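You operate a simulated robot arm through the tools that you are given. There is no shell and no other tool. Be economical: measure what you need, move in short steps, check, and stop when the job is done.

You run a simulated two-armed robot. Do the job below in one go: nothing can be reset, and whatever is moved stays where it is left.

## Task
Pick up the black camera with one hand, pass it to the other hand and put it on the top shelf of the low shelf unit. Set down upright: black camera.

It is judged by the outcome, as a careful person would: the job done as asked, and still so three seconds after it is handed in. It fails if anything else is knocked over, pushed out of place, dropped, spilled or broken.

## Robot
Two 7-joint arms with two-finger parallel grippers on one trunk, on a base that drives. Base frame: it is fixed to the floor where the robot stands at the start and does not move with it; the origin is under the middle of the robot, x ahead of it, y to its left, z up; the surface under the hand at the start is at about z = 900. Lengths are in mm, angles in degrees, forces in N, time in s.
The left shoulder is at the start at [20, 113, 1247], the right one opposite. With the tool pointing down near the work surface each hand reaches from about 220 to 600 mm from the robot's upright axis, wherever it stands, measured 20 degrees to its own side. Places, roughly: top shelf of the low shelf unit [-900, -1300, 800]. Payload 1.57 kg a hand.
The TCP of each hand is the grasp point between the finger pads, 30 mm short of the fingertips. In the tool frame z runs along the fingers and y along their closing line. The gripper opens to 80 mm. The fingers are 17 mm wide and 12 mm thick; the gripper's body (40 by 82 mm) begins 80 mm behind the TCP.
Orientation is that of the tool frame in the base frame, as a unit quaternion [w, x, y, z]. With the fingers straight down and closing along the base's y, the tool's x points along the base's -x, its y along +y and its z along -z.

## Interface
- The arms move only by the tool move_arm. It takes "left_motion", "right_motion" or both (then of equal length, played together; a hand with none holds still); each is a list of rows, each an object (a shift or turn left out is 0, a gripper value left out holds the last) with "rotation": the turn, a rotation vector about the tool's x, y, z in degrees, a list of three; "travel": the shift along the tool's x, y, z in mm, a list of three; "fingers": the gripper command, from -1 (shut) to 1 (fully open), values between in proportion. In form: [{"rotation": [rx, ry, rz], "travel": [dx, dy, dz], "fingers": fingers}, ...]. A call has 1 to 8 rows; each row shifts and turns the commanded pose from where the row before left it, along the tool's axes as they then stand. Rows are played at 5 a second. More than 50 mm and 8.6 degrees between two rows, or a gripper value outside its range, and nothing of the call is played. Where a pose cannot be reached the arm comes as near as it can. A force on the tool above 40 N (or 10 N above the force at the start of the call, whichever is more), or a blocked arm, ends the call early, and 0.2 s more pass. The fingers move at their own pace (about 45 mm/s each) and stop on an object; they squeeze with about 23 N. The grip force told is the motor's: it shows also when the fingers shut on nothing. Time passes only in rows, and 0.2 s behind the last, so rows that do not move let the fingers close. It gives the time, the measured TCP pose, the force on the tool (base axes), the opening and the grip force at its end, in the units of the frame above (readings bear some noise), with the torque about the TCP (base axes, N m) and any sound that the robot's microphone picked up.
- Cameras (640 x 400 px; columns grow to the right, rows downward): "scene" is now at [99.8, -8, 1372.8]; the picture's right is [-0.09, -1.00, 0.00], its down [-0.56, 0.05, -0.83] and it looks along [0.82, -0.07, -0.56] (base axes); focal length 268 px, centre (320, 200). "left" rides on the left gripper at [72, 7, -122] in its tool frame; the picture's right is [-0.09, 1.00, 0.00], its down [-0.84, -0.08, -0.54] and it looks along [-0.54, -0.05, 0.84] (tool axes); focal length 238 px, centre (320, 200). "right" rides on the right gripper at [72, -7, -122] in its tool frame; the picture's right is [0.09, 1.00, 0.00], its down [-0.84, 0.08, -0.54] and it looks along [-0.54, 0.05, 0.84] (tool axes); focal length 238 px, centre (320, 200). There is no depth. A picture from a camera that has moved, and an enlarged one, comes with that camera's place and axes in the base frame and with its lens.
- get_image(camera): a new picture of that camera. No time passes.
- slide_trunk(by): slides the trunk up (or, below 0, down) by that many mm; the arms and the scene camera ride with it, the base frame stays. It gives what a move gives, with no picture.
- base_move(legs): drives the robot by 1 to 6 legs, each [ahead, left, turn to the left] in mm, mm and degrees, along the robot's own axes; the way and the turn of a leg run together, so that a leg with both is an arc; at most 1500 mm and 180 degrees a leg. The arms and the cameras ride along, it lands a little off, and it stops where it bumps. It gives what a move gives.
- pan_tilt(pan, tilt): turns the head with the scene camera to pan (to the left, within 80 degrees either way) and tilt (down, from -29 to 69), counted from straight ahead of the robot. It gives what a move gives.
- zoom(camera, box): a new picture of the part [left, top, right, bottom] of that camera's present view, enlarged. No time passes.
- job_done(): hands the job in; it is judged then, once.

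Go step by step. Nothing tells you exact positions but the pictures and the camera data: compare them with the known pose of the tool, close in by small moves and look again before you grip or let go. The budget is 120 turns and 100 pictures, counting those below and the enlarged ones. Unless the task says otherwise, let go and move clear before handing in, and close with one line.

The tools are called after "Call:" as name(argument=value, ...) on one line, values as JSON. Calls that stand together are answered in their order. move_arm: Moves the arms, as the interface text tells. Its arguments: {"type":"object","properties":{"left_motion":{"type":"array","items":{"type":"object","properties":{"rotation":{"type":"array","items":{"type":"number"}},"travel":{"type":"array","items":{"type":"number"}},"fingers":{"type":"number"}}}},"right_motion":{"type":"array","items":{"type":"object","properties":{"rotation":{"type":"array","items":{"type":"number"}},"travel":{"type":"array","items":{"type":"number"}},"fingers":{"type":"number"}}}}},"required":[]} The other tools are called the same way: slide_trunk (by) slides the trunk up or down; base_move (legs) drives the base; pan_tilt (pan, tilt) turns the head that bears the scene camera; get_image (camera) takes a picture; zoom (camera, box) takes an enlarged picture of a part of a camera's view; job_done () hands the job in.

At the start:

```text
time: 0.0
left_position: [462.0, 142.7, 1205.5]
left_ee_rot: [0.0, 0.0, 1.0, 0.0]
left_ft_force: [-0.3, -0.2, 0.1]
left_torque: [-0.02, 0.01, 0.01]
left_width: 80.1
left_gripper_force: 0.2
right_position: [358.9, -179.3, 1186.2]
right_ee_rot: [-0.001, 0.0, 1.0, -0.001]
right_ft_force: [-0.6, 0.4, 0.4]
right_torque: [-0.01, 0.01, 0.01]
right_width: 79.9
right_gripper_force: 0.0
trunk travel left (down, up): [-300.0, 270.0]
robot x, y, heading: [3.3, -1.9, 0.0]
head pan, tilt: [-5.1, 34.1]
```

scene: 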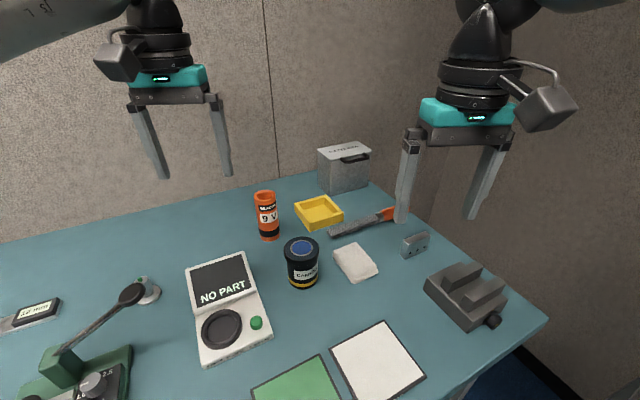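
right: 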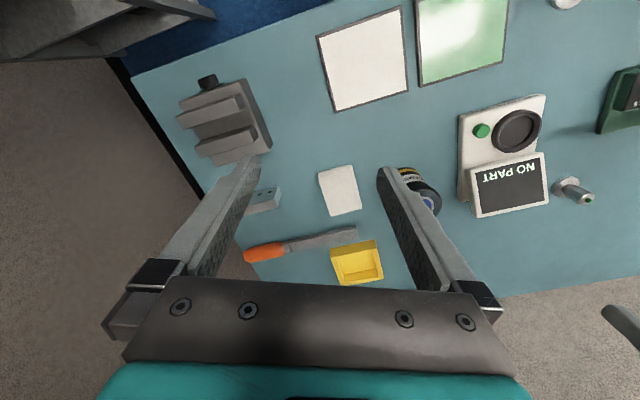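
left: 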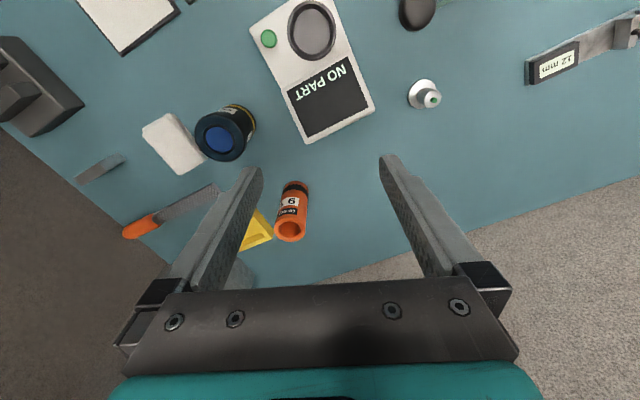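

I see a bench with a dark cylinder with a blue top, a meter, a vice and other things; I need to find which one is the black camera. I'll zoom in first.

Call:
zoom(camera="scene", box=[240, 180, 440, 305])

Call:
pan_tilt(pan=45, tilt=40)

Call:
get_image(camera="scene")

```text
3.20 times, centred on (340, 242) of scene
camera zoom: at [99.8, -8.0, 1372.8], right [-0.09, -1.0, 0.0], down [-0.56, 0.05, -0.83], along [0.82, -0.07, -0.56], focal length 858 px, centre (256, 64)
```

zoom: 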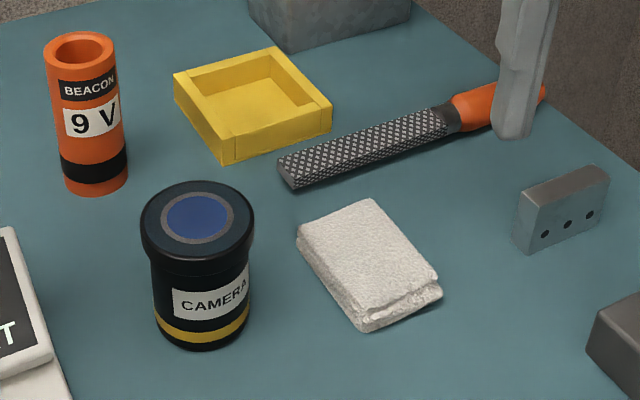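

```text
time: 1.2
left_position: [462.8, 142.0, 1206.9]
left_ee_rot: [0.001, -0.001, 1.0, 0.0]
left_ft_force: [-0.1, 0.6, 0.2]
left_torque: [0.01, -0.01, -0.02]
left_width: 79.9
left_gripper_force: 0.1
right_position: [357.2, -178.9, 1185.7]
right_ee_rot: [0.0, 0.0, 1.0, 0.001]
right_ft_force: [-0.2, 0.4, 0.2]
right_torque: [0.03, 0.0, 0.01]
right_width: 80.1
right_gripper_force: 0.0
trunk travel left (down, up): [-300.0, 270.0]
robot x, y, heading: [1.2, 1.9, -0.0]
head pan, tilt: [45.0, 40.0]
```

```text
95 pictures are left
camera scene: at [71.8, 59.8, 1363.9], right [0.71, -0.71, 0.0], down [-0.45, -0.45, -0.77], along [0.54, 0.54, -0.64], focal length 268 px, centre (320, 200)
```

scene: 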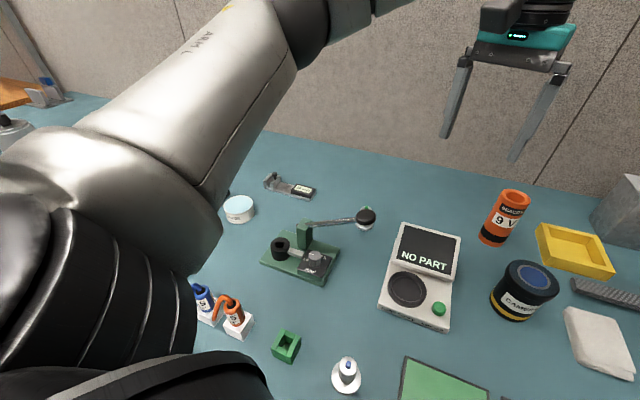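

The black camera is the dark cylinder labelled CAMERA, lens up, at about [481, -4], about 100 tall and 65–70 wide. Now I'll look toward the shelf.

Call:
pan_tilt(pan=-80, tilt=25)

Call:
get_image(camera="scene")

Call:
pan_tilt(pan=0, tilt=50)

Call:
get_image(camera="scene")

```text
time: 3.2
left_position: [461.6, 142.8, 1206.0]
left_ee_rot: [0.0, -0.001, 1.0, 0.0]
left_ft_force: [0.9, 0.6, 0.0]
left_torque: [0.01, -0.01, -0.01]
left_width: 80.0
left_gripper_force: 0.1
right_position: [358.9, -179.7, 1186.0]
right_ee_rot: [0.0, -0.001, 1.0, 0.001]
right_ft_force: [-0.2, -1.0, 0.1]
right_torque: [0.01, -0.06, 0.0]
right_width: 80.1
right_gripper_force: 0.1
trunk travel left (down, up): [-300.0, 270.0]
robot x, y, heading: [-4.9, 2.3, 0.1]
head pan, tilt: [-80.0, 25.0]
```

```text
94 pictures are left
camera scene: at [27.7, -90.9, 1387.2], right [-0.98, -0.17, 0.0], down [-0.07, 0.42, -0.91], along [0.16, -0.89, -0.42], focal length 268 px, centre (320, 200)
```

scene: 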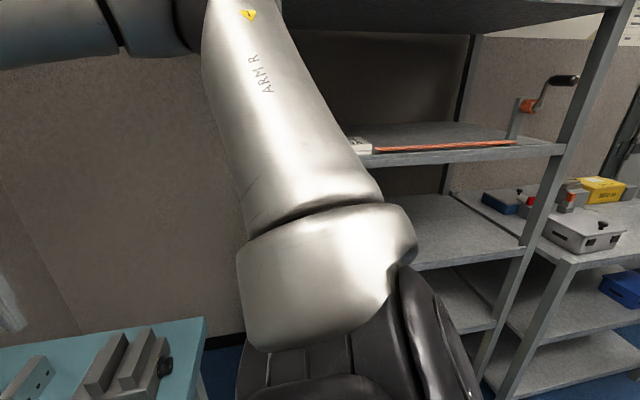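

```text
time: 4.8
left_position: [463.1, 142.4, 1206.8]
left_ee_rot: [0.0, -0.001, 1.0, 0.0]
left_ft_force: [-1.0, -0.2, 0.8]
left_torque: [0.05, 0.03, 0.0]
left_width: 79.9
left_gripper_force: 0.0
right_position: [359.3, -178.1, 1186.1]
right_ee_rot: [0.0, 0.0, 1.0, 0.0]
right_ft_force: [-0.7, -0.3, 0.3]
right_torque: [-0.02, 0.0, 0.02]
right_width: 79.9
right_gripper_force: 0.0
trunk travel left (down, up): [-300.0, 270.0]
robot x, y, heading: [-3.9, -3.2, -0.0]
head pan, tilt: [0.0, 50.0]
```

```text
93 pictures are left
camera scene: at [88.6, -0.3, 1349.8], right [0.0, -1.0, 0.0], down [-0.77, 0.0, -0.64], along [0.64, 0.0, -0.77], focal length 268 px, centre (320, 200)
```

scene: 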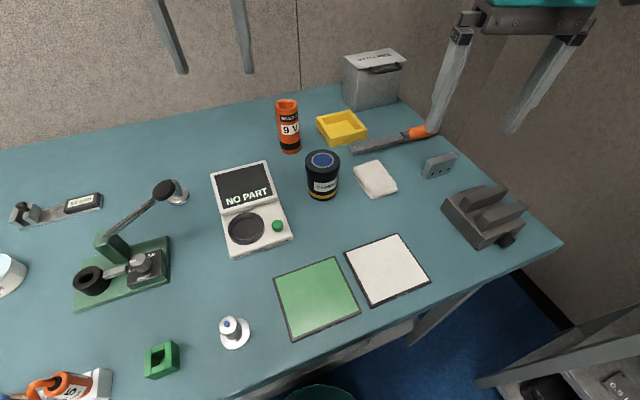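

The low shelf unit is behind-right with an open top. Next I bring the left hand over the camera, moving the right hand aside.

Call:
move_arm(left_motion=[{"travel": [-6, -37, 22], "fingers": 1}, {"travel": [-6, -37, 22]}, {"travel": [-6, -37, 22]}, {"travel": [-5, -36, 20]}, {}], right_motion=[{"travel": [12, -25, 0]}, {"travel": [12, -25, 0]}, {"travel": [12, -20, 0]}, {}, {}])

Call:
get_image(camera="left")

Call:
get_image(camera="scene")

```text
time: 6.0
left_position: [484.6, -6.2, 1121.7]
left_ee_rot: [0.0, -0.001, 1.0, 0.001]
left_ft_force: [0.2, -0.2, -0.2]
left_torque: [0.0, 0.0, 0.05]
left_width: 80.0
left_gripper_force: 0.1
right_position: [321.3, -247.3, 1185.2]
right_ee_rot: [0.0, 0.0, 1.0, 0.0]
right_ft_force: [0.4, -1.4, 1.0]
right_torque: [0.01, 0.01, 0.0]
right_width: 80.1
right_gripper_force: 0.0
trunk travel left (down, up): [-300.0, 270.0]
robot x, y, heading: [-0.7, 0.3, 0.1]
head pan, tilt: [0.0, 50.0]
```

```text
92 pictures are left
camera left: at [412.9, -0.1, 1242.2], right [0.09, 1.0, 0.0], down [0.84, -0.08, 0.54], along [0.54, -0.05, -0.84], focal length 238 px, centre (320, 200)
```

left: 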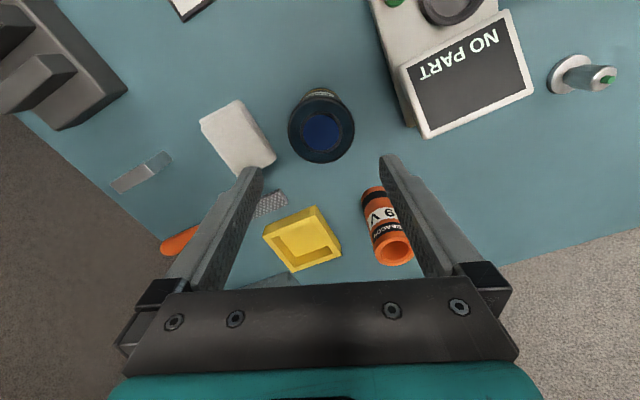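

```text
91 pictures are left
camera scene: at [88.4, 0.2, 1349.8], right [0.0, -1.0, 0.0], down [-0.77, 0.0, -0.64], along [0.64, 0.0, -0.77], focal length 268 px, centre (320, 200)
```

scene: 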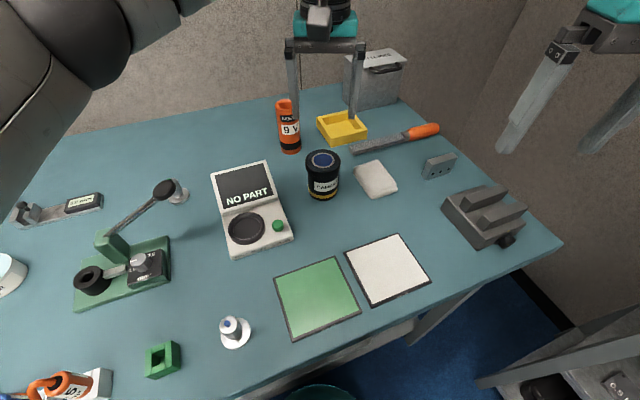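

Triangulated from two views, the lens top is at [486, -4.7, 1000]. I'll descend in two steps with the fingers open.

Call:
move_arm(left_motion=[{"travel": [-1, 2, 30]}, {"travel": [0, 0, 30]}, {"travel": [0, 0, 20]}, {}])

Call:
get_image(camera="left")

Call:
zoom(camera="scene", box=[220, 80, 420, 205])

```text
time: 7.0
left_position: [487.9, -3.4, 1039.1]
left_ee_rot: [-0.001, -0.001, 1.0, 0.0]
left_ft_force: [0.3, 0.8, -0.5]
left_torque: [0.02, 0.01, 0.0]
left_width: 80.1
left_gripper_force: 0.1
right_position: [322.1, -249.4, 1185.0]
right_ee_rot: [0.001, 0.0, 1.0, 0.0]
right_ft_force: [0.3, 0.7, -0.2]
right_torque: [0.0, -0.01, 0.0]
right_width: 79.9
right_gripper_force: 0.0
trunk travel left (down, up): [-300.0, 270.0]
robot x, y, heading: [0.8, 5.2, 0.2]
head pan, tilt: [0.0, 50.0]
```

```text
90 pictures are left
camera left: at [414.4, 2.7, 1160.9], right [0.09, 1.0, 0.0], down [0.84, -0.08, 0.54], along [0.54, -0.05, -0.84], focal length 238 px, centre (320, 200)
```

left: 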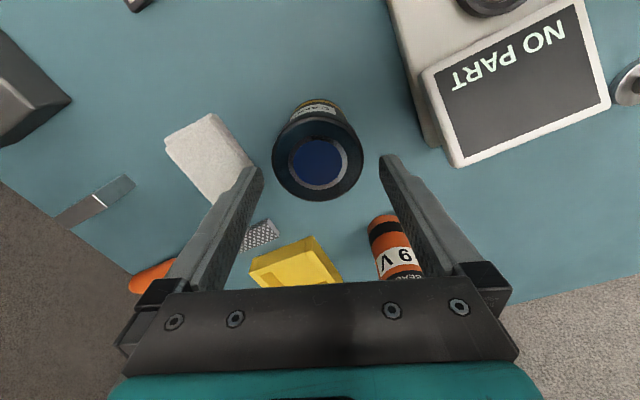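

```text
3.20 times, centred on (320, 142) of scene
camera zoom: at [88.5, -0.2, 1349.8], right [0.0, -1.0, 0.0], down [-0.77, 0.0, -0.64], along [0.64, 0.0, -0.77], focal length 858 px, centre (320, 384)
```

zoom: 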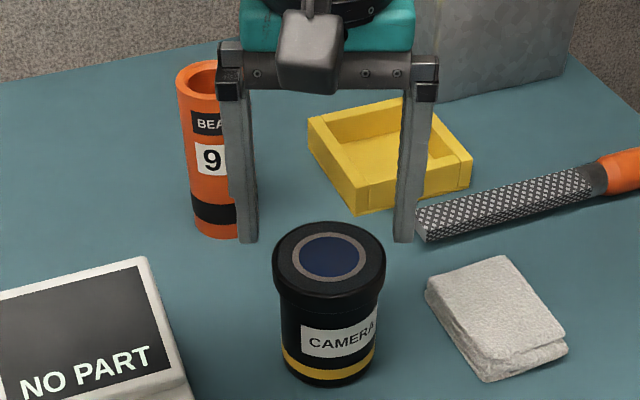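

Centred within about 1 mm. Descending to the cap and closing.

Call:
move_arm(left_motion=[{"travel": [0, 0, 18]}, {"travel": [0, 0, 18]}, {"travel": [0, 0, 18]}, {}])

Call:
zoom(camera="scene", box=[220, 80, 420, 205])

```text
time: 8.0
left_position: [486.3, -1.6, 985.6]
left_ee_rot: [0.0, 0.0, 1.0, 0.0]
left_ft_force: [-0.1, -0.1, -0.4]
left_torque: [0.02, -0.03, 0.0]
left_width: 80.1
left_gripper_force: 0.1
right_position: [321.5, -248.2, 1185.5]
right_ee_rot: [-0.001, 0.001, 1.0, 0.0]
right_ft_force: [0.1, 0.1, 0.6]
right_torque: [0.03, 0.0, 0.01]
right_width: 79.7
right_gripper_force: 0.1
trunk travel left (down, up): [-300.0, 270.0]
robot x, y, heading: [2.7, -0.6, -0.0]
head pan, tilt: [0.0, 50.0]
```

```text
3.20 times, centred on (320, 142) of scene
camera zoom: at [88.6, -0.2, 1349.8], right [0.0, -1.0, 0.0], down [-0.77, 0.0, -0.64], along [0.64, 0.0, -0.77], focal length 858 px, centre (320, 384)
```

zoom: 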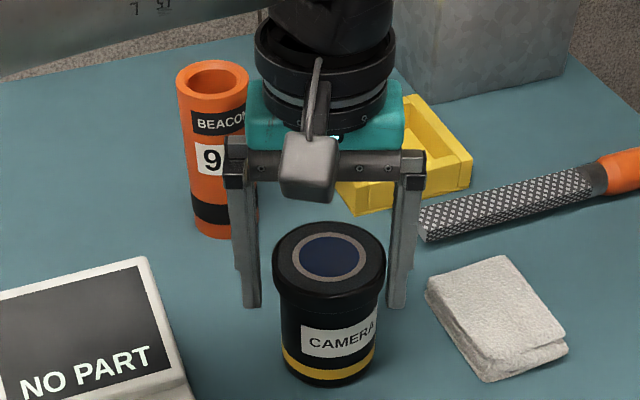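

Call:
move_arm(left_motion=[{"travel": [0, -2, 0]}, {"fingers": -1}, {}, {}, {}])

Call:
zoom(camera="scene", box=[220, 80, 420, 205])

```text
time: 9.2
left_position: [485.9, -4.0, 986.6]
left_ee_rot: [0.0, -0.001, 1.0, -0.001]
left_ft_force: [0.2, -1.9, 0.5]
left_torque: [-0.1, 0.0, -0.04]
left_width: 71.1
left_gripper_force: 22.8
right_position: [321.6, -248.2, 1186.0]
right_ee_rot: [0.0, 0.0, 1.0, 0.0]
right_ft_force: [-0.9, 0.1, 0.3]
right_torque: [0.03, -0.02, 0.0]
right_width: 79.9
right_gripper_force: 0.1
trunk travel left (down, up): [-300.0, 270.0]
robot x, y, heading: [2.1, -1.8, 0.0]
head pan, tilt: [0.0, 50.0]
```

```text
3.20 times, centred on (320, 142) of scene
camera zoom: at [88.6, -0.5, 1349.8], right [0.0, -1.0, 0.0], down [-0.77, 0.0, -0.64], along [0.64, 0.0, -0.77], focal length 858 px, centre (320, 384)
```

zoom: 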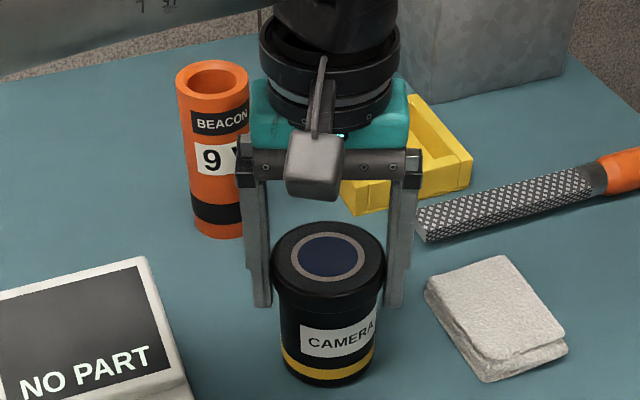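

The camera is gripped at the cap (71 mm). I'll lift it straight up, then yaw the left hand 45° to prepare the hand-over.

Call:
move_arm(left_motion=[{"travel": [0, 0, -20]}, {"travel": [0, 0, -40]}, {"travel": [0, 0, -45]}, {"travel": [0, 0, -45]}, {"travel": [0, 0, -40]}, {"travel": [0, 0, -20]}, {}])

Call:
move_arm(left_motion=[{"rotation": [0, 0, 7.5], "travel": [0, 5, 0]}, {"rotation": [0, 0, 7.5], "travel": [0, 5, 0]}, {"rotation": [0, 0, 7.5], "travel": [0, 5, 0]}, {"rotation": [0, 0, 7.5]}, {"rotation": [0, 0, 7.5]}, {"rotation": [0, 0, 7.5]}, {}], right_motion=[{"rotation": [0, 0, -7.5]}, {"rotation": [0, 0, -7.5]}, {"rotation": [0, 0, -7.5]}, {"rotation": [0, 0, -7.5]}, {"rotation": [0, 0, -7.5]}, {"rotation": [0, 0, -7.5]}, {}])

Call:
get_image(camera="scene")

```text
time: 10.8
left_position: [486.3, -6.0, 1197.3]
left_ee_rot: [0.0, -0.001, 1.0, 0.0]
left_ft_force: [0.0, -0.3, -3.9]
left_torque: [-0.02, 0.02, 0.0]
left_width: 71.0
left_gripper_force: 23.3
right_position: [321.0, -248.1, 1184.6]
right_ee_rot: [0.0, 0.001, 1.0, 0.0]
right_ft_force: [0.3, -0.2, 0.5]
right_torque: [0.01, 0.01, -0.03]
right_width: 80.0
right_gripper_force: 0.1
trunk travel left (down, up): [-300.0, 270.0]
robot x, y, heading: [-1.8, 0.6, 0.0]
head pan, tilt: [0.0, 50.0]
```

```text
time: 12.4
left_position: [484.0, 24.9, 1189.1]
left_ee_rot: [0.0, 0.374, 0.927, -0.003]
left_ft_force: [-0.6, -0.7, -3.2]
left_torque: [0.03, -0.03, 0.01]
left_width: 70.8
left_gripper_force: 23.2
left hand out of reach, approached as far as the arm can: row 6
right_position: [322.3, -247.9, 1184.6]
right_ee_rot: [-0.001, -0.373, 0.928, 0.001]
right_ft_force: [-0.5, -0.6, -0.7]
right_torque: [0.02, -0.03, 0.01]
right_width: 79.9
right_gripper_force: 0.1
trunk travel left (down, up): [-300.0, 270.0]
robot x, y, heading: [-1.9, -4.1, 0.1]
head pan, tilt: [0.0, 50.0]
```

```text
86 pictures are left
camera scene: at [88.6, -1.3, 1349.8], right [0.0, -1.0, 0.0], down [-0.77, 0.0, -0.64], along [0.64, 0.0, -0.77], focal length 268 px, centre (320, 200)
```

scene: 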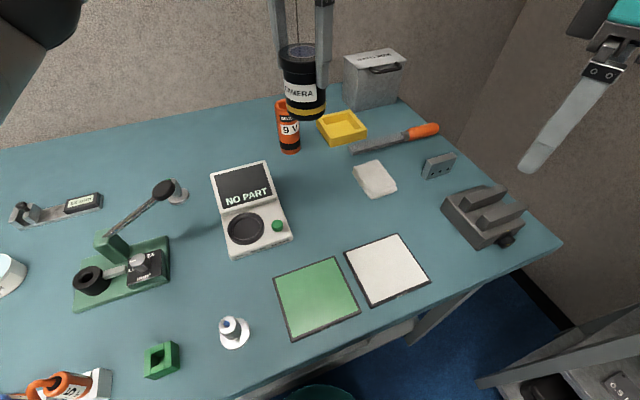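

Left hand holds the camera upright at [484, 25], base at about z=1102. Now I tilt the right hand 60° so it points forward-left.

Call:
move_arm(right_motion=[{"rotation": [0, -7.5, 0], "fingers": 1}, {"rotation": [0, -7.5, 0]}, {"rotation": [0, -7.5, 0]}, {"rotation": [0, -7.5, 0]}, {"rotation": [0, -7.5, 0]}, {"rotation": [0, -7.5, 0]}, {"rotation": [0, -7.5, 0]}, {"rotation": [0, -7.5, 0]}])

Call:
pan_tilt(pan=0, tilt=30)

Call:
get_image(camera="scene")

Call:
get_image(camera="right")

```text
time: 14.2
left_position: [483.0, 26.3, 1190.7]
left_ee_rot: [-0.001, 0.374, 0.928, -0.003]
left_ft_force: [0.4, -0.7, -2.9]
left_torque: [0.04, 0.02, 0.04]
left_width: 71.1
left_gripper_force: 23.5
right_position: [337.6, -162.1, 1212.9]
right_ee_rot: [0.463, -0.328, 0.801, 0.19]
right_ft_force: [-0.7, -0.1, -0.2]
right_torque: [0.0, -0.02, 0.03]
right_width: 80.2
right_gripper_force: 0.0
right hand out of reach, approached as far as the arm can: row 1, 2, 3, 4, 5, 6, 7, 8
trunk travel left (down, up): [-300.0, 270.0]
robot x, y, heading: [0.5, 0.5, 0.1]
head pan, tilt: [0.0, 50.0]
```

```text
time: 15.0
left_position: [484.1, 26.2, 1190.1]
left_ee_rot: [-0.002, 0.373, 0.928, -0.003]
left_ft_force: [0.3, 0.1, -3.5]
left_torque: [0.02, 0.05, -0.01]
left_width: 71.0
left_gripper_force: 23.6
right_position: [336.1, -164.3, 1211.5]
right_ee_rot: [0.462, -0.328, 0.802, 0.19]
right_ft_force: [0.9, 1.1, 0.5]
right_torque: [0.01, 0.03, 0.01]
right_width: 80.0
right_gripper_force: 0.0
trunk travel left (down, up): [-300.0, 270.0]
robot x, y, heading: [-1.0, -2.0, 0.0]
head pan, tilt: [0.0, 30.0]
```

```text
85 pictures are left
camera scene: at [102.3, -0.2, 1379.2], right [0.0, -1.0, 0.0], down [-0.5, 0.0, -0.87], along [0.87, 0.0, -0.5], focal length 268 px, centre (320, 200)
```

scene: 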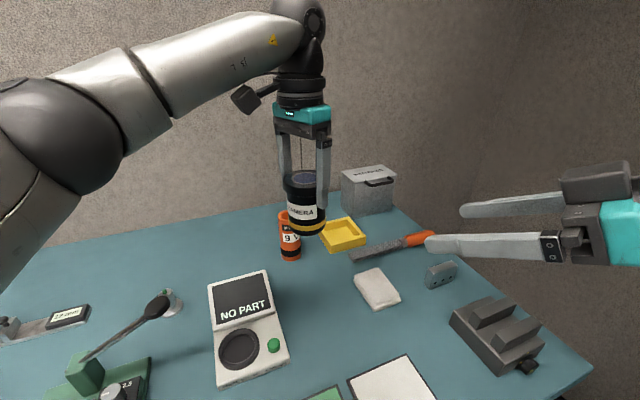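

```text
84 pictures are left
camera right: at [239.9, -267.5, 1212.1], right [-0.73, 0.68, -0.08], down [-0.09, 0.02, 1.0], along [0.68, 0.73, 0.05], focal length 238 px, centre (320, 200)
```

right: 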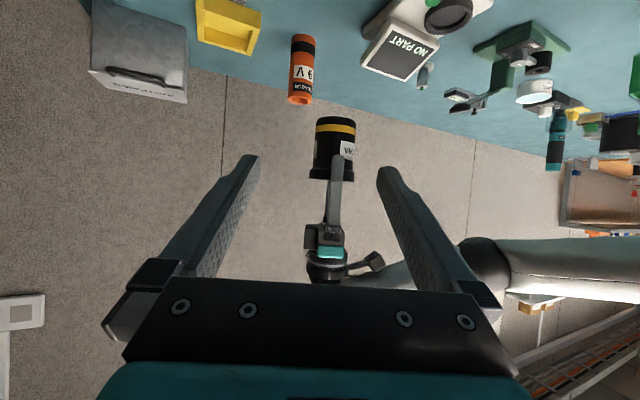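

The right hand drifted to a reachable spot with the wanted tilt; the left holds the camera still. A small test move shows which pose the commands count from.

Call:
move_arm(right_motion=[{"travel": [-7.2, 10.6, 32.5]}, {"travel": [-7.2, 10.6, 32.5]}, {}])

```text
time: 15.8
left_position: [483.7, 26.1, 1190.3]
left_ee_rot: [-0.002, 0.374, 0.928, -0.003]
left_ft_force: [0.3, 0.3, -3.2]
left_torque: [0.01, -0.02, 0.02]
left_width: 70.8
left_gripper_force: 22.6
right_position: [366.7, -105.2, 1191.7]
right_ee_rot: [0.462, -0.332, 0.8, 0.191]
right_ft_force: [-0.4, 0.1, -0.3]
right_torque: [0.0, 0.03, 0.01]
right_width: 79.7
right_gripper_force: 0.1
trunk travel left (down, up): [-300.0, 270.0]
robot x, y, heading: [-0.3, 1.4, -0.1]
head pan, tilt: [0.0, 30.0]
```

Commands count from the measured pose. Moving to the pre-grasp point 110 mm short of the camera.

Call:
move_arm(right_motion=[{"travel": [5.3, 3.3, 28.1]}, {"travel": [5.3, 3.3, 28.1]}, {"travel": [5.3, 3.3, 28.1]}, {}])

Call:
get_image(camera="right")

Call:
get_image(camera="scene")

```text
time: 16.8
left_position: [482.7, 25.5, 1190.2]
left_ee_rot: [-0.001, 0.374, 0.927, -0.003]
left_ft_force: [-1.2, -0.3, -2.8]
left_torque: [-0.03, -0.05, 0.03]
left_width: 70.9
left_gripper_force: 23.1
right_position: [407.2, -52.2, 1137.5]
right_ee_rot: [0.462, -0.332, 0.8, 0.192]
right_ft_force: [0.0, 0.7, 0.3]
right_torque: [0.04, -0.03, 0.01]
right_width: 80.0
right_gripper_force: 0.1
trunk travel left (down, up): [-300.0, 270.0]
robot x, y, heading: [-5.1, 0.4, -0.0]
head pan, tilt: [0.0, 30.0]
```

```text
83 pictures are left
camera right: at [310.4, -156.6, 1136.5], right [-0.74, 0.67, -0.08], down [-0.09, 0.02, 1.0], along [0.67, 0.74, 0.05], focal length 238 px, centre (320, 200)
```

right: 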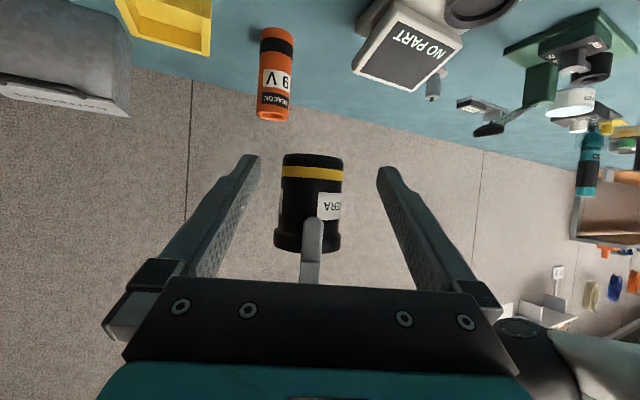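

```text
82 pictures are left
camera scene: at [101.9, -0.4, 1379.3], right [0.0, -1.0, 0.0], down [-0.5, 0.0, -0.87], along [0.87, 0.0, -0.5], focal length 268 px, centre (320, 200)
```

scene: 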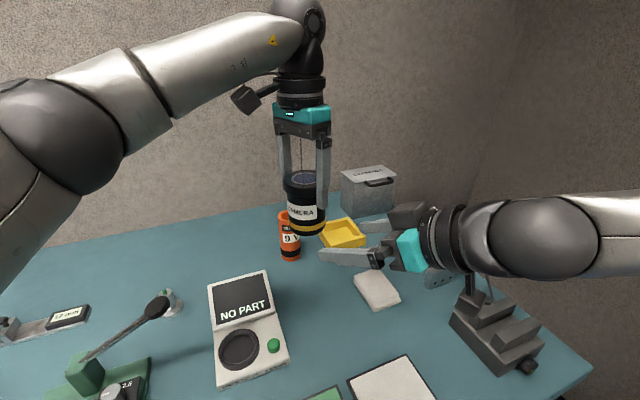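

The geometry agrees: the camera body sits at about [483, 25] level with the right fingers. Sliding horizontally in around it, stopping short of closing.

Call:
move_arm(right_motion=[{"travel": [-13.5, 0, 23.5]}, {"travel": [-13.5, 0, 23.5]}, {"travel": [-13.5, 0, 23.5]}, {}])

Call:
get_image(camera="right")

Call:
zoom(camera="scene", box=[220, 120, 420, 245])

```text
time: 17.8
left_position: [484.1, 26.7, 1192.1]
left_ee_rot: [-0.001, 0.373, 0.928, -0.003]
left_ft_force: [0.0, 0.0, -3.1]
left_torque: [0.04, 0.0, 0.01]
left_width: 71.0
left_gripper_force: 22.9
right_position: [463.0, 5.6, 1136.6]
right_ee_rot: [0.463, -0.331, 0.8, 0.191]
right_ft_force: [-0.7, 0.4, 0.1]
right_torque: [-0.01, 0.0, 0.0]
right_width: 79.9
right_gripper_force: 0.1
trunk travel left (down, up): [-300.0, 270.0]
robot x, y, heading: [-3.7, -4.3, -0.1]
head pan, tilt: [0.0, 30.0]
```

```text
81 pictures are left
camera right: at [367.8, -98.5, 1135.6], right [-0.74, 0.67, -0.08], down [-0.09, 0.02, 1.0], along [0.67, 0.74, 0.05], focal length 238 px, centre (320, 200)
```

right: 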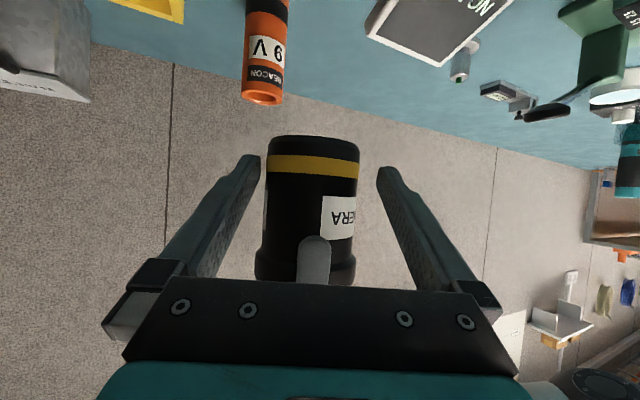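

```text
3.20 times, centred on (320, 182) of scene
camera zoom: at [102.0, -0.5, 1379.3], right [0.0, -1.0, 0.0], down [-0.5, 0.0, -0.87], along [0.87, 0.0, -0.5], focal length 858 px, centre (320, 256)
```

zoom: 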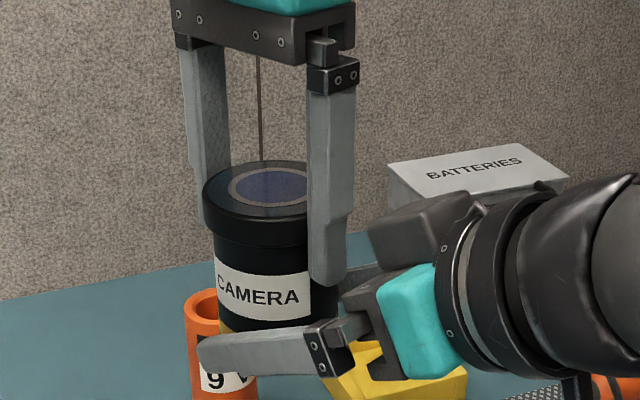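

The camera sits about 3 mm to one side of the finger mid-plane, so I'll correct, slide the last 27 mm and check again.

Call:
move_arm(right_motion=[{"travel": [-6.5, -3, 11.5]}, {"travel": [-7, 0, 12]}, {}])

Call:
get_image(camera="right")

Call:
zoom(camera="scene", box=[220, 120, 420, 245])

```text
time: 18.6
left_position: [483.8, 26.5, 1190.9]
left_ee_rot: [-0.002, 0.374, 0.927, -0.003]
left_ft_force: [-0.2, 0.2, -3.7]
left_torque: [0.02, 0.0, 0.02]
left_width: 71.0
left_gripper_force: 23.2
right_position: [483.5, 22.7, 1134.8]
right_ee_rot: [0.461, -0.332, 0.8, 0.192]
right_ft_force: [-0.4, 0.4, 0.7]
right_torque: [0.02, 0.02, -0.01]
right_width: 80.0
right_gripper_force: 0.1
trunk travel left (down, up): [-300.0, 270.0]
robot x, y, heading: [-1.3, -1.2, 0.1]
head pan, tilt: [0.0, 30.0]
```

```text
79 pictures are left
camera right: at [388.3, -81.5, 1134.6], right [-0.74, 0.67, -0.08], down [-0.09, 0.02, 1.0], along [0.67, 0.74, 0.05], focal length 238 px, centre (320, 200)
```

right: 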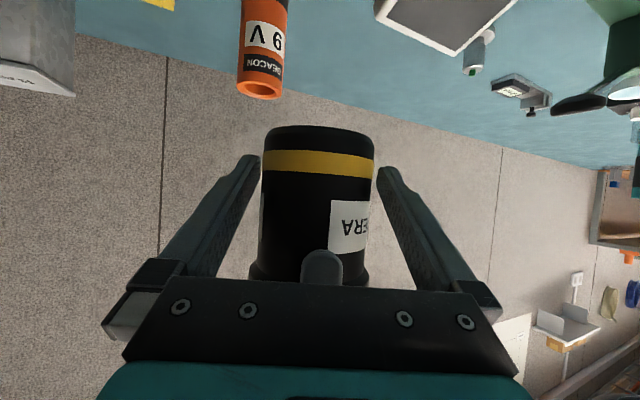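

```text
3.20 times, centred on (320, 182) of scene
camera zoom: at [102.2, -0.4, 1379.3], right [0.0, -1.0, 0.0], down [-0.5, 0.0, -0.87], along [0.87, 0.0, -0.5], focal length 858 px, centre (320, 256)
```

zoom: 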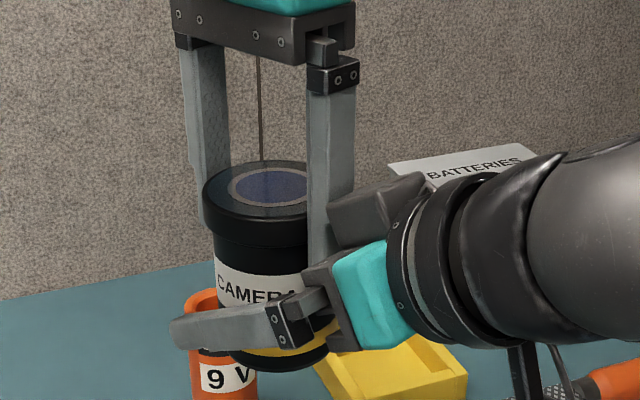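

Centred now; closing the right fingers on the body while the left still holds.

Call:
move_arm(right_motion=[{"fingers": -1}, {}, {}, {}, {}])

```text
time: 19.8
left_position: [484.1, 26.6, 1189.7]
left_ee_rot: [-0.002, 0.373, 0.928, -0.003]
left_ft_force: [-9.9, 4.7, -1.3]
left_torque: [0.26, 0.28, -0.12]
left_width: 70.9
left_gripper_force: 22.6
right_position: [485.2, 22.1, 1134.5]
right_ee_rot: [0.462, -0.331, 0.8, 0.191]
right_ft_force: [10.8, -4.1, -0.7]
right_torque: [0.0, 0.35, 0.08]
right_width: 63.2
right_gripper_force: 22.8
trunk travel left (down, up): [-300.0, 270.0]
robot x, y, heading: [-4.5, 1.0, -0.1]
head pan, tilt: [0.0, 30.0]
```

Gripped at 63 mm with a slight sideways strain; I'll relieve it with a 1.5 mm shift before releasing.

Call:
move_arm(right_motion=[{"travel": [0, -1.5, 0]}, {}])

```text
time: 20.4
left_position: [484.9, 26.3, 1190.2]
left_ee_rot: [-0.001, 0.374, 0.928, -0.003]
left_ft_force: [-8.1, 3.6, -0.1]
left_torque: [0.21, 0.41, 0.11]
left_width: 71.1
left_gripper_force: 23.0
right_position: [485.1, 21.3, 1135.1]
right_ee_rot: [0.462, -0.33, 0.801, 0.19]
right_ft_force: [8.5, -4.3, -0.8]
right_torque: [0.0, 0.07, -0.13]
right_width: 63.1
right_gripper_force: 23.4
trunk travel left (down, up): [-300.0, 270.0]
robot x, y, heading: [5.5, 1.5, -0.1]
head pan, tilt: [0.0, 30.0]
```

Call:
move_arm(right_motion=[{"travel": [0, -3, 0]}, {}])

```text
time: 21.0
left_position: [485.0, 26.3, 1191.2]
left_ee_rot: [0.0, 0.373, 0.928, -0.004]
left_ft_force: [3.2, -1.5, -0.8]
left_torque: [0.06, 0.09, 0.29]
left_width: 70.9
left_gripper_force: 23.0
right_position: [485.6, 21.1, 1134.9]
right_ee_rot: [0.462, -0.333, 0.799, 0.194]
right_ft_force: [-3.2, 1.7, 1.0]
right_torque: [-0.15, -0.24, -0.24]
right_width: 63.2
right_gripper_force: 23.6
trunk travel left (down, up): [-300.0, 270.0]
robot x, y, heading: [0.7, 4.1, 0.1]
head pan, tilt: [0.0, 30.0]
```

Strain is nearly gone. Opening the left hand and lifting it off.

Call:
move_arm(left_motion=[{"fingers": 1}, {}, {}])

Call:
zoom(camera="scene", box=[220, 120, 420, 245])

```text
time: 21.8
left_position: [483.8, 27.6, 1191.3]
left_ee_rot: [-0.002, 0.373, 0.928, -0.003]
left_ft_force: [8.7, 1.6, 0.1]
left_torque: [-0.08, 0.21, 0.15]
left_width: 73.2
left_gripper_force: 0.0
right_position: [487.1, 19.5, 1135.5]
right_ee_rot: [0.462, -0.331, 0.801, 0.19]
right_ft_force: [-8.0, -1.7, -0.6]
right_torque: [0.2, -0.67, -0.1]
right_width: 63.2
right_gripper_force: 23.0
trunk travel left (down, up): [-300.0, 270.0]
robot x, y, heading: [0.1, -2.7, 0.4]
head pan, tilt: [0.0, 30.0]
```

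```text
3.20 times, centred on (320, 182) of scene
camera zoom: at [102.3, -0.2, 1379.3], right [0.0, -1.0, 0.0], down [-0.5, 0.0, -0.87], along [0.87, 0.0, -0.5], focal length 858 px, centre (320, 256)
```

zoom: 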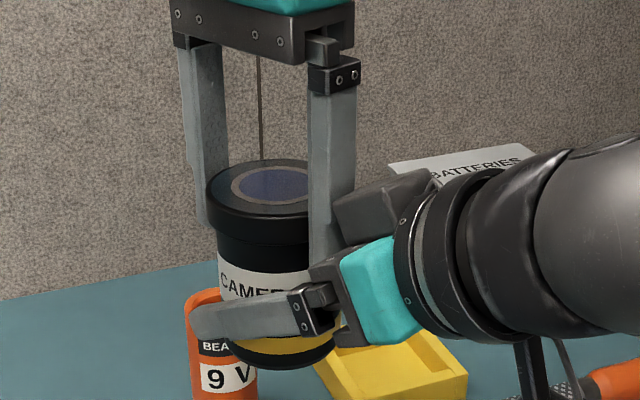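

The left fingers opened just to 73 mm; one seems to touch the right hand's body. I'll ease them to ~72.5 mm and slide the left hand straight up in small steps.

Call:
move_arm(left_motion=[{"fingers": 0.815}, {"travel": [0, 0, -4]}, {"travel": [0, 0, -6]}, {}])

Call:
zoom(camera="scene", box=[220, 120, 420, 245])

```text
time: 22.8
left_position: [483.7, 26.8, 1190.6]
left_ee_rot: [-0.001, 0.374, 0.927, -0.004]
left_ft_force: [4.8, 3.4, 1.7]
left_torque: [-0.05, 0.0, 0.0]
left_width: 71.8
left_gripper_force: 0.1
left hand out of reach, approached as far as the arm can: row 2, 3
right_position: [488.1, 19.0, 1134.4]
right_ee_rot: [0.462, -0.331, 0.8, 0.192]
right_ft_force: [-5.3, -3.2, -1.6]
right_torque: [0.23, -0.25, 0.04]
right_width: 63.0
right_gripper_force: 22.5
trunk travel left (down, up): [-300.0, 270.0]
robot x, y, heading: [-0.6, 0.9, 0.0]
head pan, tilt: [0.0, 30.0]
```

```text
3.20 times, centred on (320, 182) of scene
camera zoom: at [102.3, -0.2, 1379.3], right [0.0, -1.0, 0.0], down [-0.5, 0.0, -0.87], along [0.87, 0.0, -0.5], focal length 858 px, centre (320, 256)
```

zoom: 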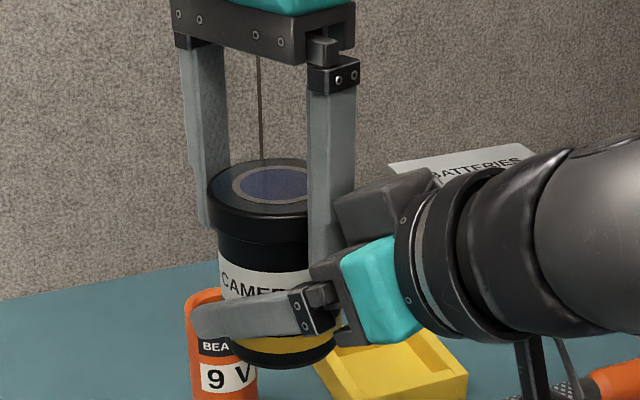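

The left wrist can't rise further in that pose, so I'll lower the right hand with the camera instead.

Call:
move_arm(right_motion=[{"travel": [4.3, 0, 2.5]}, {"travel": [8.7, 0, 5]}, {}])

Call:
zoom(camera="scene", box=[220, 120, 420, 245])

```text
time: 23.6
left_position: [483.3, 25.3, 1191.9]
left_ee_rot: [-0.001, 0.375, 0.927, -0.005]
left_ft_force: [0.6, 0.4, -0.4]
left_torque: [0.05, 0.02, 0.02]
left_width: 73.4
left_gripper_force: 0.4
right_position: [488.5, 19.6, 1120.0]
right_ee_rot: [0.462, -0.331, 0.8, 0.191]
right_ft_force: [-1.5, -1.4, -0.1]
right_torque: [0.03, 0.02, -0.03]
right_width: 63.0
right_gripper_force: 23.4
trunk travel left (down, up): [-300.0, 270.0]
robot x, y, heading: [0.9, -1.6, -0.1]
head pan, tilt: [0.0, 30.0]
```

```text
3.20 times, centred on (320, 182) of scene
camera zoom: at [102.2, -0.2, 1379.3], right [0.0, -1.0, 0.0], down [-0.5, 0.0, -0.87], along [0.87, 0.0, -0.5], focal length 858 px, centre (320, 256)
```

zoom: 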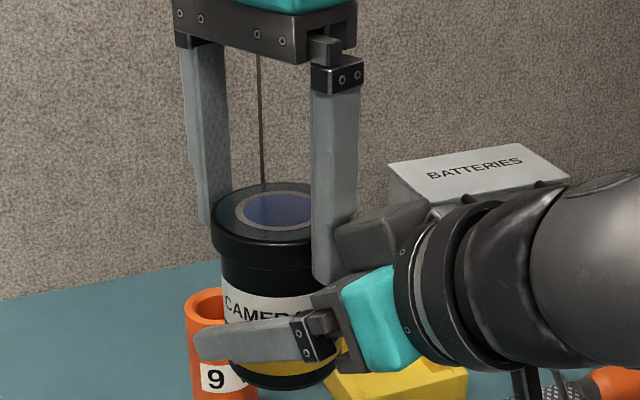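

Forces are gone and the camera is firmly in the right hand. Lowering another 45 mm to clear the left fingers.

Call:
move_arm(right_motion=[{"travel": [13, 0, 7.5]}, {"travel": [13, 0, 7.5]}, {"travel": [13, 0, 7.5]}, {}])

Call:
get_image(camera="scene")

```text
time: 24.6
left_position: [484.1, 26.0, 1190.2]
left_ee_rot: [-0.002, 0.374, 0.927, -0.003]
left_ft_force: [0.2, -0.3, 0.2]
left_torque: [0.02, -0.01, 0.01]
left_width: 72.6
left_gripper_force: 0.1
right_position: [487.8, 19.9, 1095.2]
right_ee_rot: [0.46, -0.331, 0.802, 0.19]
right_ft_force: [-0.2, 0.2, -0.2]
right_torque: [0.0, 0.03, -0.02]
right_width: 63.0
right_gripper_force: 22.9
right hand out of reach, approached as far as the arm can: row 2, 3
trunk travel left (down, up): [-300.0, 270.0]
robot x, y, heading: [0.1, -0.5, -0.0]
head pan, tilt: [0.0, 30.0]
```

```text
74 pictures are left
camera scene: at [102.3, -0.2, 1379.3], right [0.0, -1.0, 0.0], down [-0.5, 0.0, -0.87], along [0.87, 0.0, -0.5], focal length 268 px, centre (320, 200)
```

scene: 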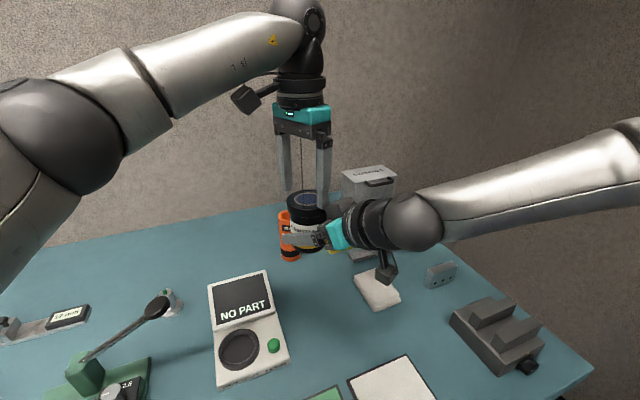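

The camera is in the right hand and almost clear of the left. Opening the left, then rising while turning it back.

Call:
move_arm(left_motion=[{"fingers": 1}, {}, {"rotation": [0, 0, -3], "travel": [0, 0, -8]}, {"rotation": [0, 0, -6], "travel": [0, 0, -10]}, {"rotation": [0, 0, -7], "travel": [0, 0, -15]}, {"rotation": [0, 0, -7], "travel": [0, 0, -15]}, {}])

Call:
get_image(camera="scene")

```text
time: 26.2
left_position: [484.8, 27.9, 1238.6]
left_ee_rot: [0.0, 0.189, 0.982, 0.0]
left_ft_force: [-0.1, -0.9, 0.0]
left_torque: [-0.02, 0.0, 0.01]
left_width: 80.0
left_gripper_force: 0.1
right_position: [489.3, 18.9, 1095.5]
right_ee_rot: [0.459, -0.332, 0.801, 0.191]
right_ft_force: [0.5, -0.1, 0.0]
right_torque: [0.02, 0.01, 0.03]
right_width: 63.0
right_gripper_force: 23.2
trunk travel left (down, up): [-300.0, 270.0]
robot x, y, heading: [-0.9, 1.5, 0.0]
head pan, tilt: [0.0, 30.0]
```

```text
73 pictures are left
camera scene: at [102.4, -0.1, 1379.2], right [0.0, -1.0, 0.0], down [-0.5, 0.0, -0.87], along [0.87, 0.0, -0.5], focal length 268 px, centre (320, 200)
```

scene: 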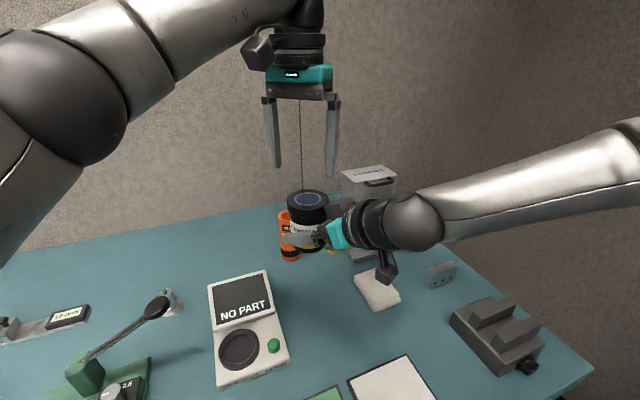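

The hand-over is done. I'll check the camera's uprightness, then tuck both arms in.

Call:
move_arm(left_motion=[{"rotation": [0, 0, -7], "travel": [15, 25, 0]}, {"rotation": [0, 0, -7], "travel": [15, 25, 0]}, {"rotation": [0, 0, -7], "travel": [15, 25, 0]}, {"travel": [20, 30, 0]}, {"travel": [20, 30, 0]}, {"travel": [20, 30, 0]}], right_motion=[{"travel": [-17, 0, -10]}, {"travel": [-17, 0, -10]}, {"travel": [-5, -5, -30]}, {"travel": [0, -10, -30]}, {"travel": [10, -20, -25]}, {"travel": [10, -20, -20]}])

Call:
get_image(camera="scene")

Call:
get_image(camera="right")

```text
time: 27.6
left_position: [399.9, 200.4, 1239.1]
left_ee_rot: [0.001, 0.008, 1.0, 0.0]
left_ft_force: [-0.4, -0.6, 1.3]
left_torque: [0.0, 0.02, 0.01]
left_width: 80.1
left_gripper_force: 0.0
right_position: [456.0, -90.1, 1175.7]
right_ee_rot: [0.463, -0.331, 0.8, 0.191]
right_ft_force: [-0.5, -0.9, -3.1]
right_torque: [0.0, -0.03, -0.02]
right_width: 63.1
right_gripper_force: 22.5
trunk travel left (down, up): [-300.0, 270.0]
robot x, y, heading: [-0.9, -0.8, 0.1]
head pan, tilt: [0.0, 30.0]
```

```text
72 pictures are left
camera scene: at [101.3, 0.2, 1379.4], right [0.0, -1.0, 0.0], down [-0.5, 0.0, -0.87], along [0.87, 0.0, -0.5], focal length 268 px, centre (320, 200)
```

scene: 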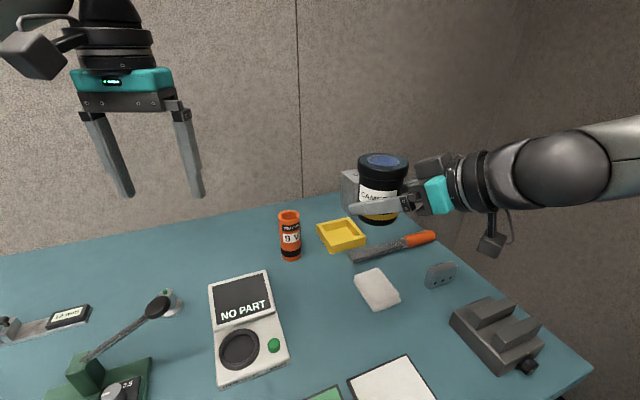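

```text
71 pictures are left
camera right: at [360.4, -194.8, 1176.0], right [-0.74, 0.67, -0.08], down [-0.09, 0.02, 1.0], along [0.67, 0.74, 0.05], focal length 238 px, centre (320, 200)
```

right: 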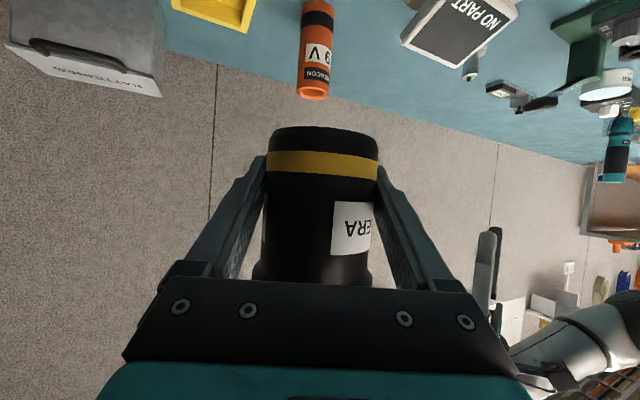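

The camera hangs upright in the right hand and its weight shows. Now looking right and behind to plan the drive.

Call:
pan_tilt(pan=-80, tilt=20)

Call:
get_image(camera="scene")

Call:
pan_tilt(pan=80, tilt=20)

Call:
get_image(camera="scene")

```text
time: 29.1
left_position: [401.9, 200.4, 1239.7]
left_ee_rot: [-0.001, 0.008, 1.0, 0.0]
left_ft_force: [-0.8, -0.4, -0.1]
left_torque: [0.06, 0.0, 0.03]
left_width: 80.0
left_gripper_force: 0.1
right_position: [457.0, -90.2, 1175.2]
right_ee_rot: [0.463, -0.331, 0.8, 0.191]
right_ft_force: [-0.4, -0.3, -3.2]
right_torque: [0.02, -0.02, 0.01]
right_width: 63.0
right_gripper_force: 22.7
trunk travel left (down, up): [-300.0, 270.0]
robot x, y, heading: [1.7, 0.3, 0.1]
head pan, tilt: [-80.0, 20.0]
```

```text
70 pictures are left
camera scene: at [28.1, -91.9, 1395.3], right [-0.98, -0.17, 0.0], down [-0.06, 0.34, -0.94], along [0.16, -0.93, -0.34], focal length 268 px, centre (320, 200)
```

scene: 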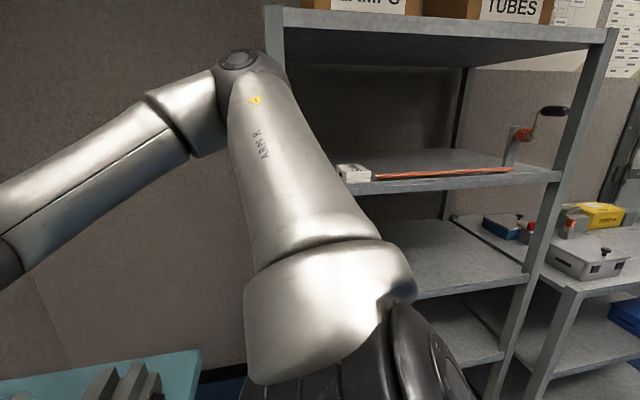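

```text
time: 31.6
left_position: [403.0, 199.6, 1239.8]
left_ee_rot: [-0.001, 0.007, 1.0, 0.0]
left_ft_force: [0.7, 0.2, 0.4]
left_torque: [0.0, -0.02, 0.01]
left_width: 79.8
left_gripper_force: 0.1
right_position: [456.4, -90.4, 1175.9]
right_ee_rot: [0.461, -0.332, 0.8, 0.192]
right_ft_force: [0.9, 0.0, -3.0]
right_torque: [0.02, -0.01, 0.01]
right_width: 62.9
right_gripper_force: 23.4
trunk travel left (down, up): [-300.0, 270.0]
robot x, y, heading: [-1.0, 0.4, -0.1]
head pan, tilt: [80.0, 20.0]
```

```text
69 pictures are left
camera scene: at [28.1, 91.5, 1395.3], right [0.98, -0.17, 0.0], down [-0.06, -0.34, -0.94], along [0.16, 0.93, -0.34], focal length 268 px, centre (320, 200)
```

scene: 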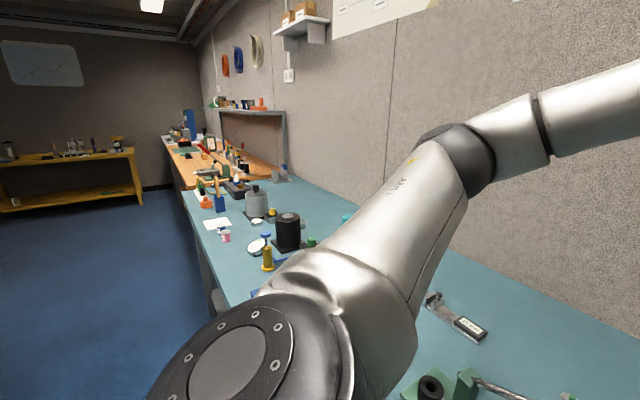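

The low shelf's near corner is at about [-625, -967]; the tall shelf lies to its left. I'll back away from the bench, turn right 90° and look.

Call:
base_move(legs=[[-850, 0, 0], [0, 0, -90]])

Call:
pan_tilt(pan=0, tilt=30)

Call:
get_image(camera="scene")

```text
time: 40.0
left_position: [-669.2, -400.2, 1238.7]
left_ee_rot: [0.0, 0.714, 0.7, 0.0]
left_ft_force: [0.5, -0.4, 0.7]
left_torque: [-0.02, -0.01, 0.0]
left_width: 80.0
left_gripper_force: 0.1
right_position: [-959.5, -453.2, 1176.0]
right_ee_rot: [0.461, 0.334, 0.799, -0.193]
right_ft_force: [-1.0, 0.8, -3.5]
right_torque: [0.01, 0.01, 0.03]
right_width: 63.1
right_gripper_force: 23.4
trunk travel left (down, up): [-300.0, 270.0]
robot x, y, heading: [-868.3, 2.9, -90.5]
head pan, tilt: [80.0, 20.0]
```

```text
time: 41.5
left_position: [-669.4, -399.6, 1240.7]
left_ee_rot: [-0.001, 0.714, 0.7, 0.0]
left_ft_force: [-0.5, 0.4, 0.0]
left_torque: [-0.02, 0.02, 0.0]
left_width: 80.1
left_gripper_force: 0.0
right_position: [-959.2, -453.4, 1174.9]
right_ee_rot: [0.462, 0.333, 0.799, -0.192]
right_ft_force: [0.4, 0.4, -2.9]
right_torque: [-0.01, 0.03, -0.01]
right_width: 62.8
right_gripper_force: 23.1
trunk travel left (down, up): [-300.0, 270.0]
robot x, y, heading: [-870.8, 4.8, -90.3]
head pan, tilt: [0.0, 30.0]
```

```text
68 pictures are left
camera scene: at [-865.6, -97.6, 1379.3], right [-1.0, 0.0, 0.0], down [0.0, 0.5, -0.87], along [0.0, -0.87, -0.5], focal length 268 px, centre (320, 200)
```

scene: 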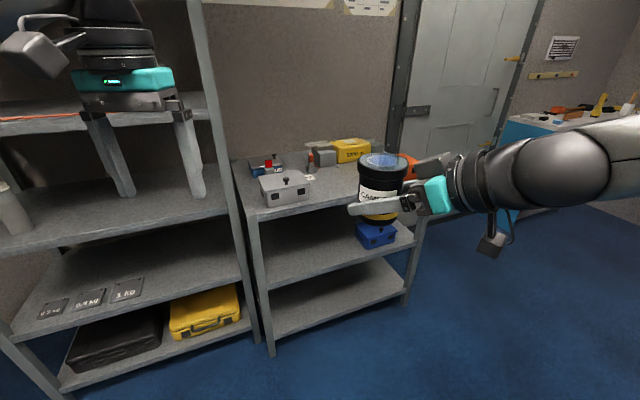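

The low shelf top spans roughly x -1225..-570 with its front edge at y≈-986; a silver box stands at its left front. I'll drive closer and look at the free area on the right.

Call:
base_move(legs=[[350, 0, 0]])

Call:
pan_tilt(pan=-10, tilt=40)

Call:
get_image(camera="scene")

```text
time: 43.8
left_position: [-670.5, -752.7, 1240.0]
left_ee_rot: [0.0, 0.714, 0.7, 0.0]
left_ft_force: [-0.9, 0.4, -0.1]
left_torque: [0.01, -0.03, -0.01]
left_width: 80.0
left_gripper_force: 0.1
right_position: [-961.6, -805.6, 1175.5]
right_ee_rot: [0.462, 0.333, 0.799, -0.192]
right_ft_force: [0.8, -0.1, -3.4]
right_torque: [0.01, -0.01, 0.01]
right_width: 62.9
right_gripper_force: 22.7
trunk travel left (down, up): [-300.0, 270.0]
robot x, y, heading: [-868.3, -349.4, -90.1]
head pan, tilt: [0.0, 30.0]
```

```text
time: 44.5
left_position: [-669.7, -752.1, 1239.3]
left_ee_rot: [-0.001, 0.715, 0.699, 0.0]
left_ft_force: [-0.3, -0.8, -0.2]
left_torque: [0.0, 0.02, -0.01]
left_width: 80.2
left_gripper_force: 0.1
right_position: [-961.6, -805.5, 1175.4]
right_ee_rot: [0.462, 0.333, 0.8, -0.192]
right_ft_force: [0.1, -0.7, -3.0]
right_torque: [-0.01, 0.0, -0.01]
right_width: 62.9
right_gripper_force: 23.2
trunk travel left (down, up): [-300.0, 270.0]
robot x, y, heading: [-865.3, -351.2, -90.5]
head pan, tilt: [-10.0, 40.0]
```

```text
67 pictures are left
camera scene: at [-882.0, -443.4, 1364.0], right [-0.98, 0.18, 0.0], down [0.11, 0.63, -0.77], along [-0.14, -0.75, -0.64], focal length 268 px, centre (320, 200)
```

scene: 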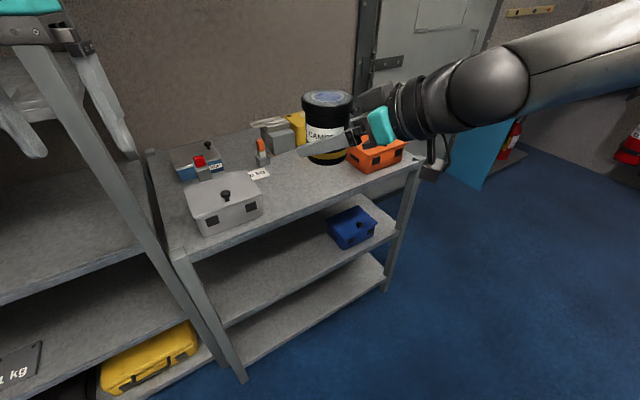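

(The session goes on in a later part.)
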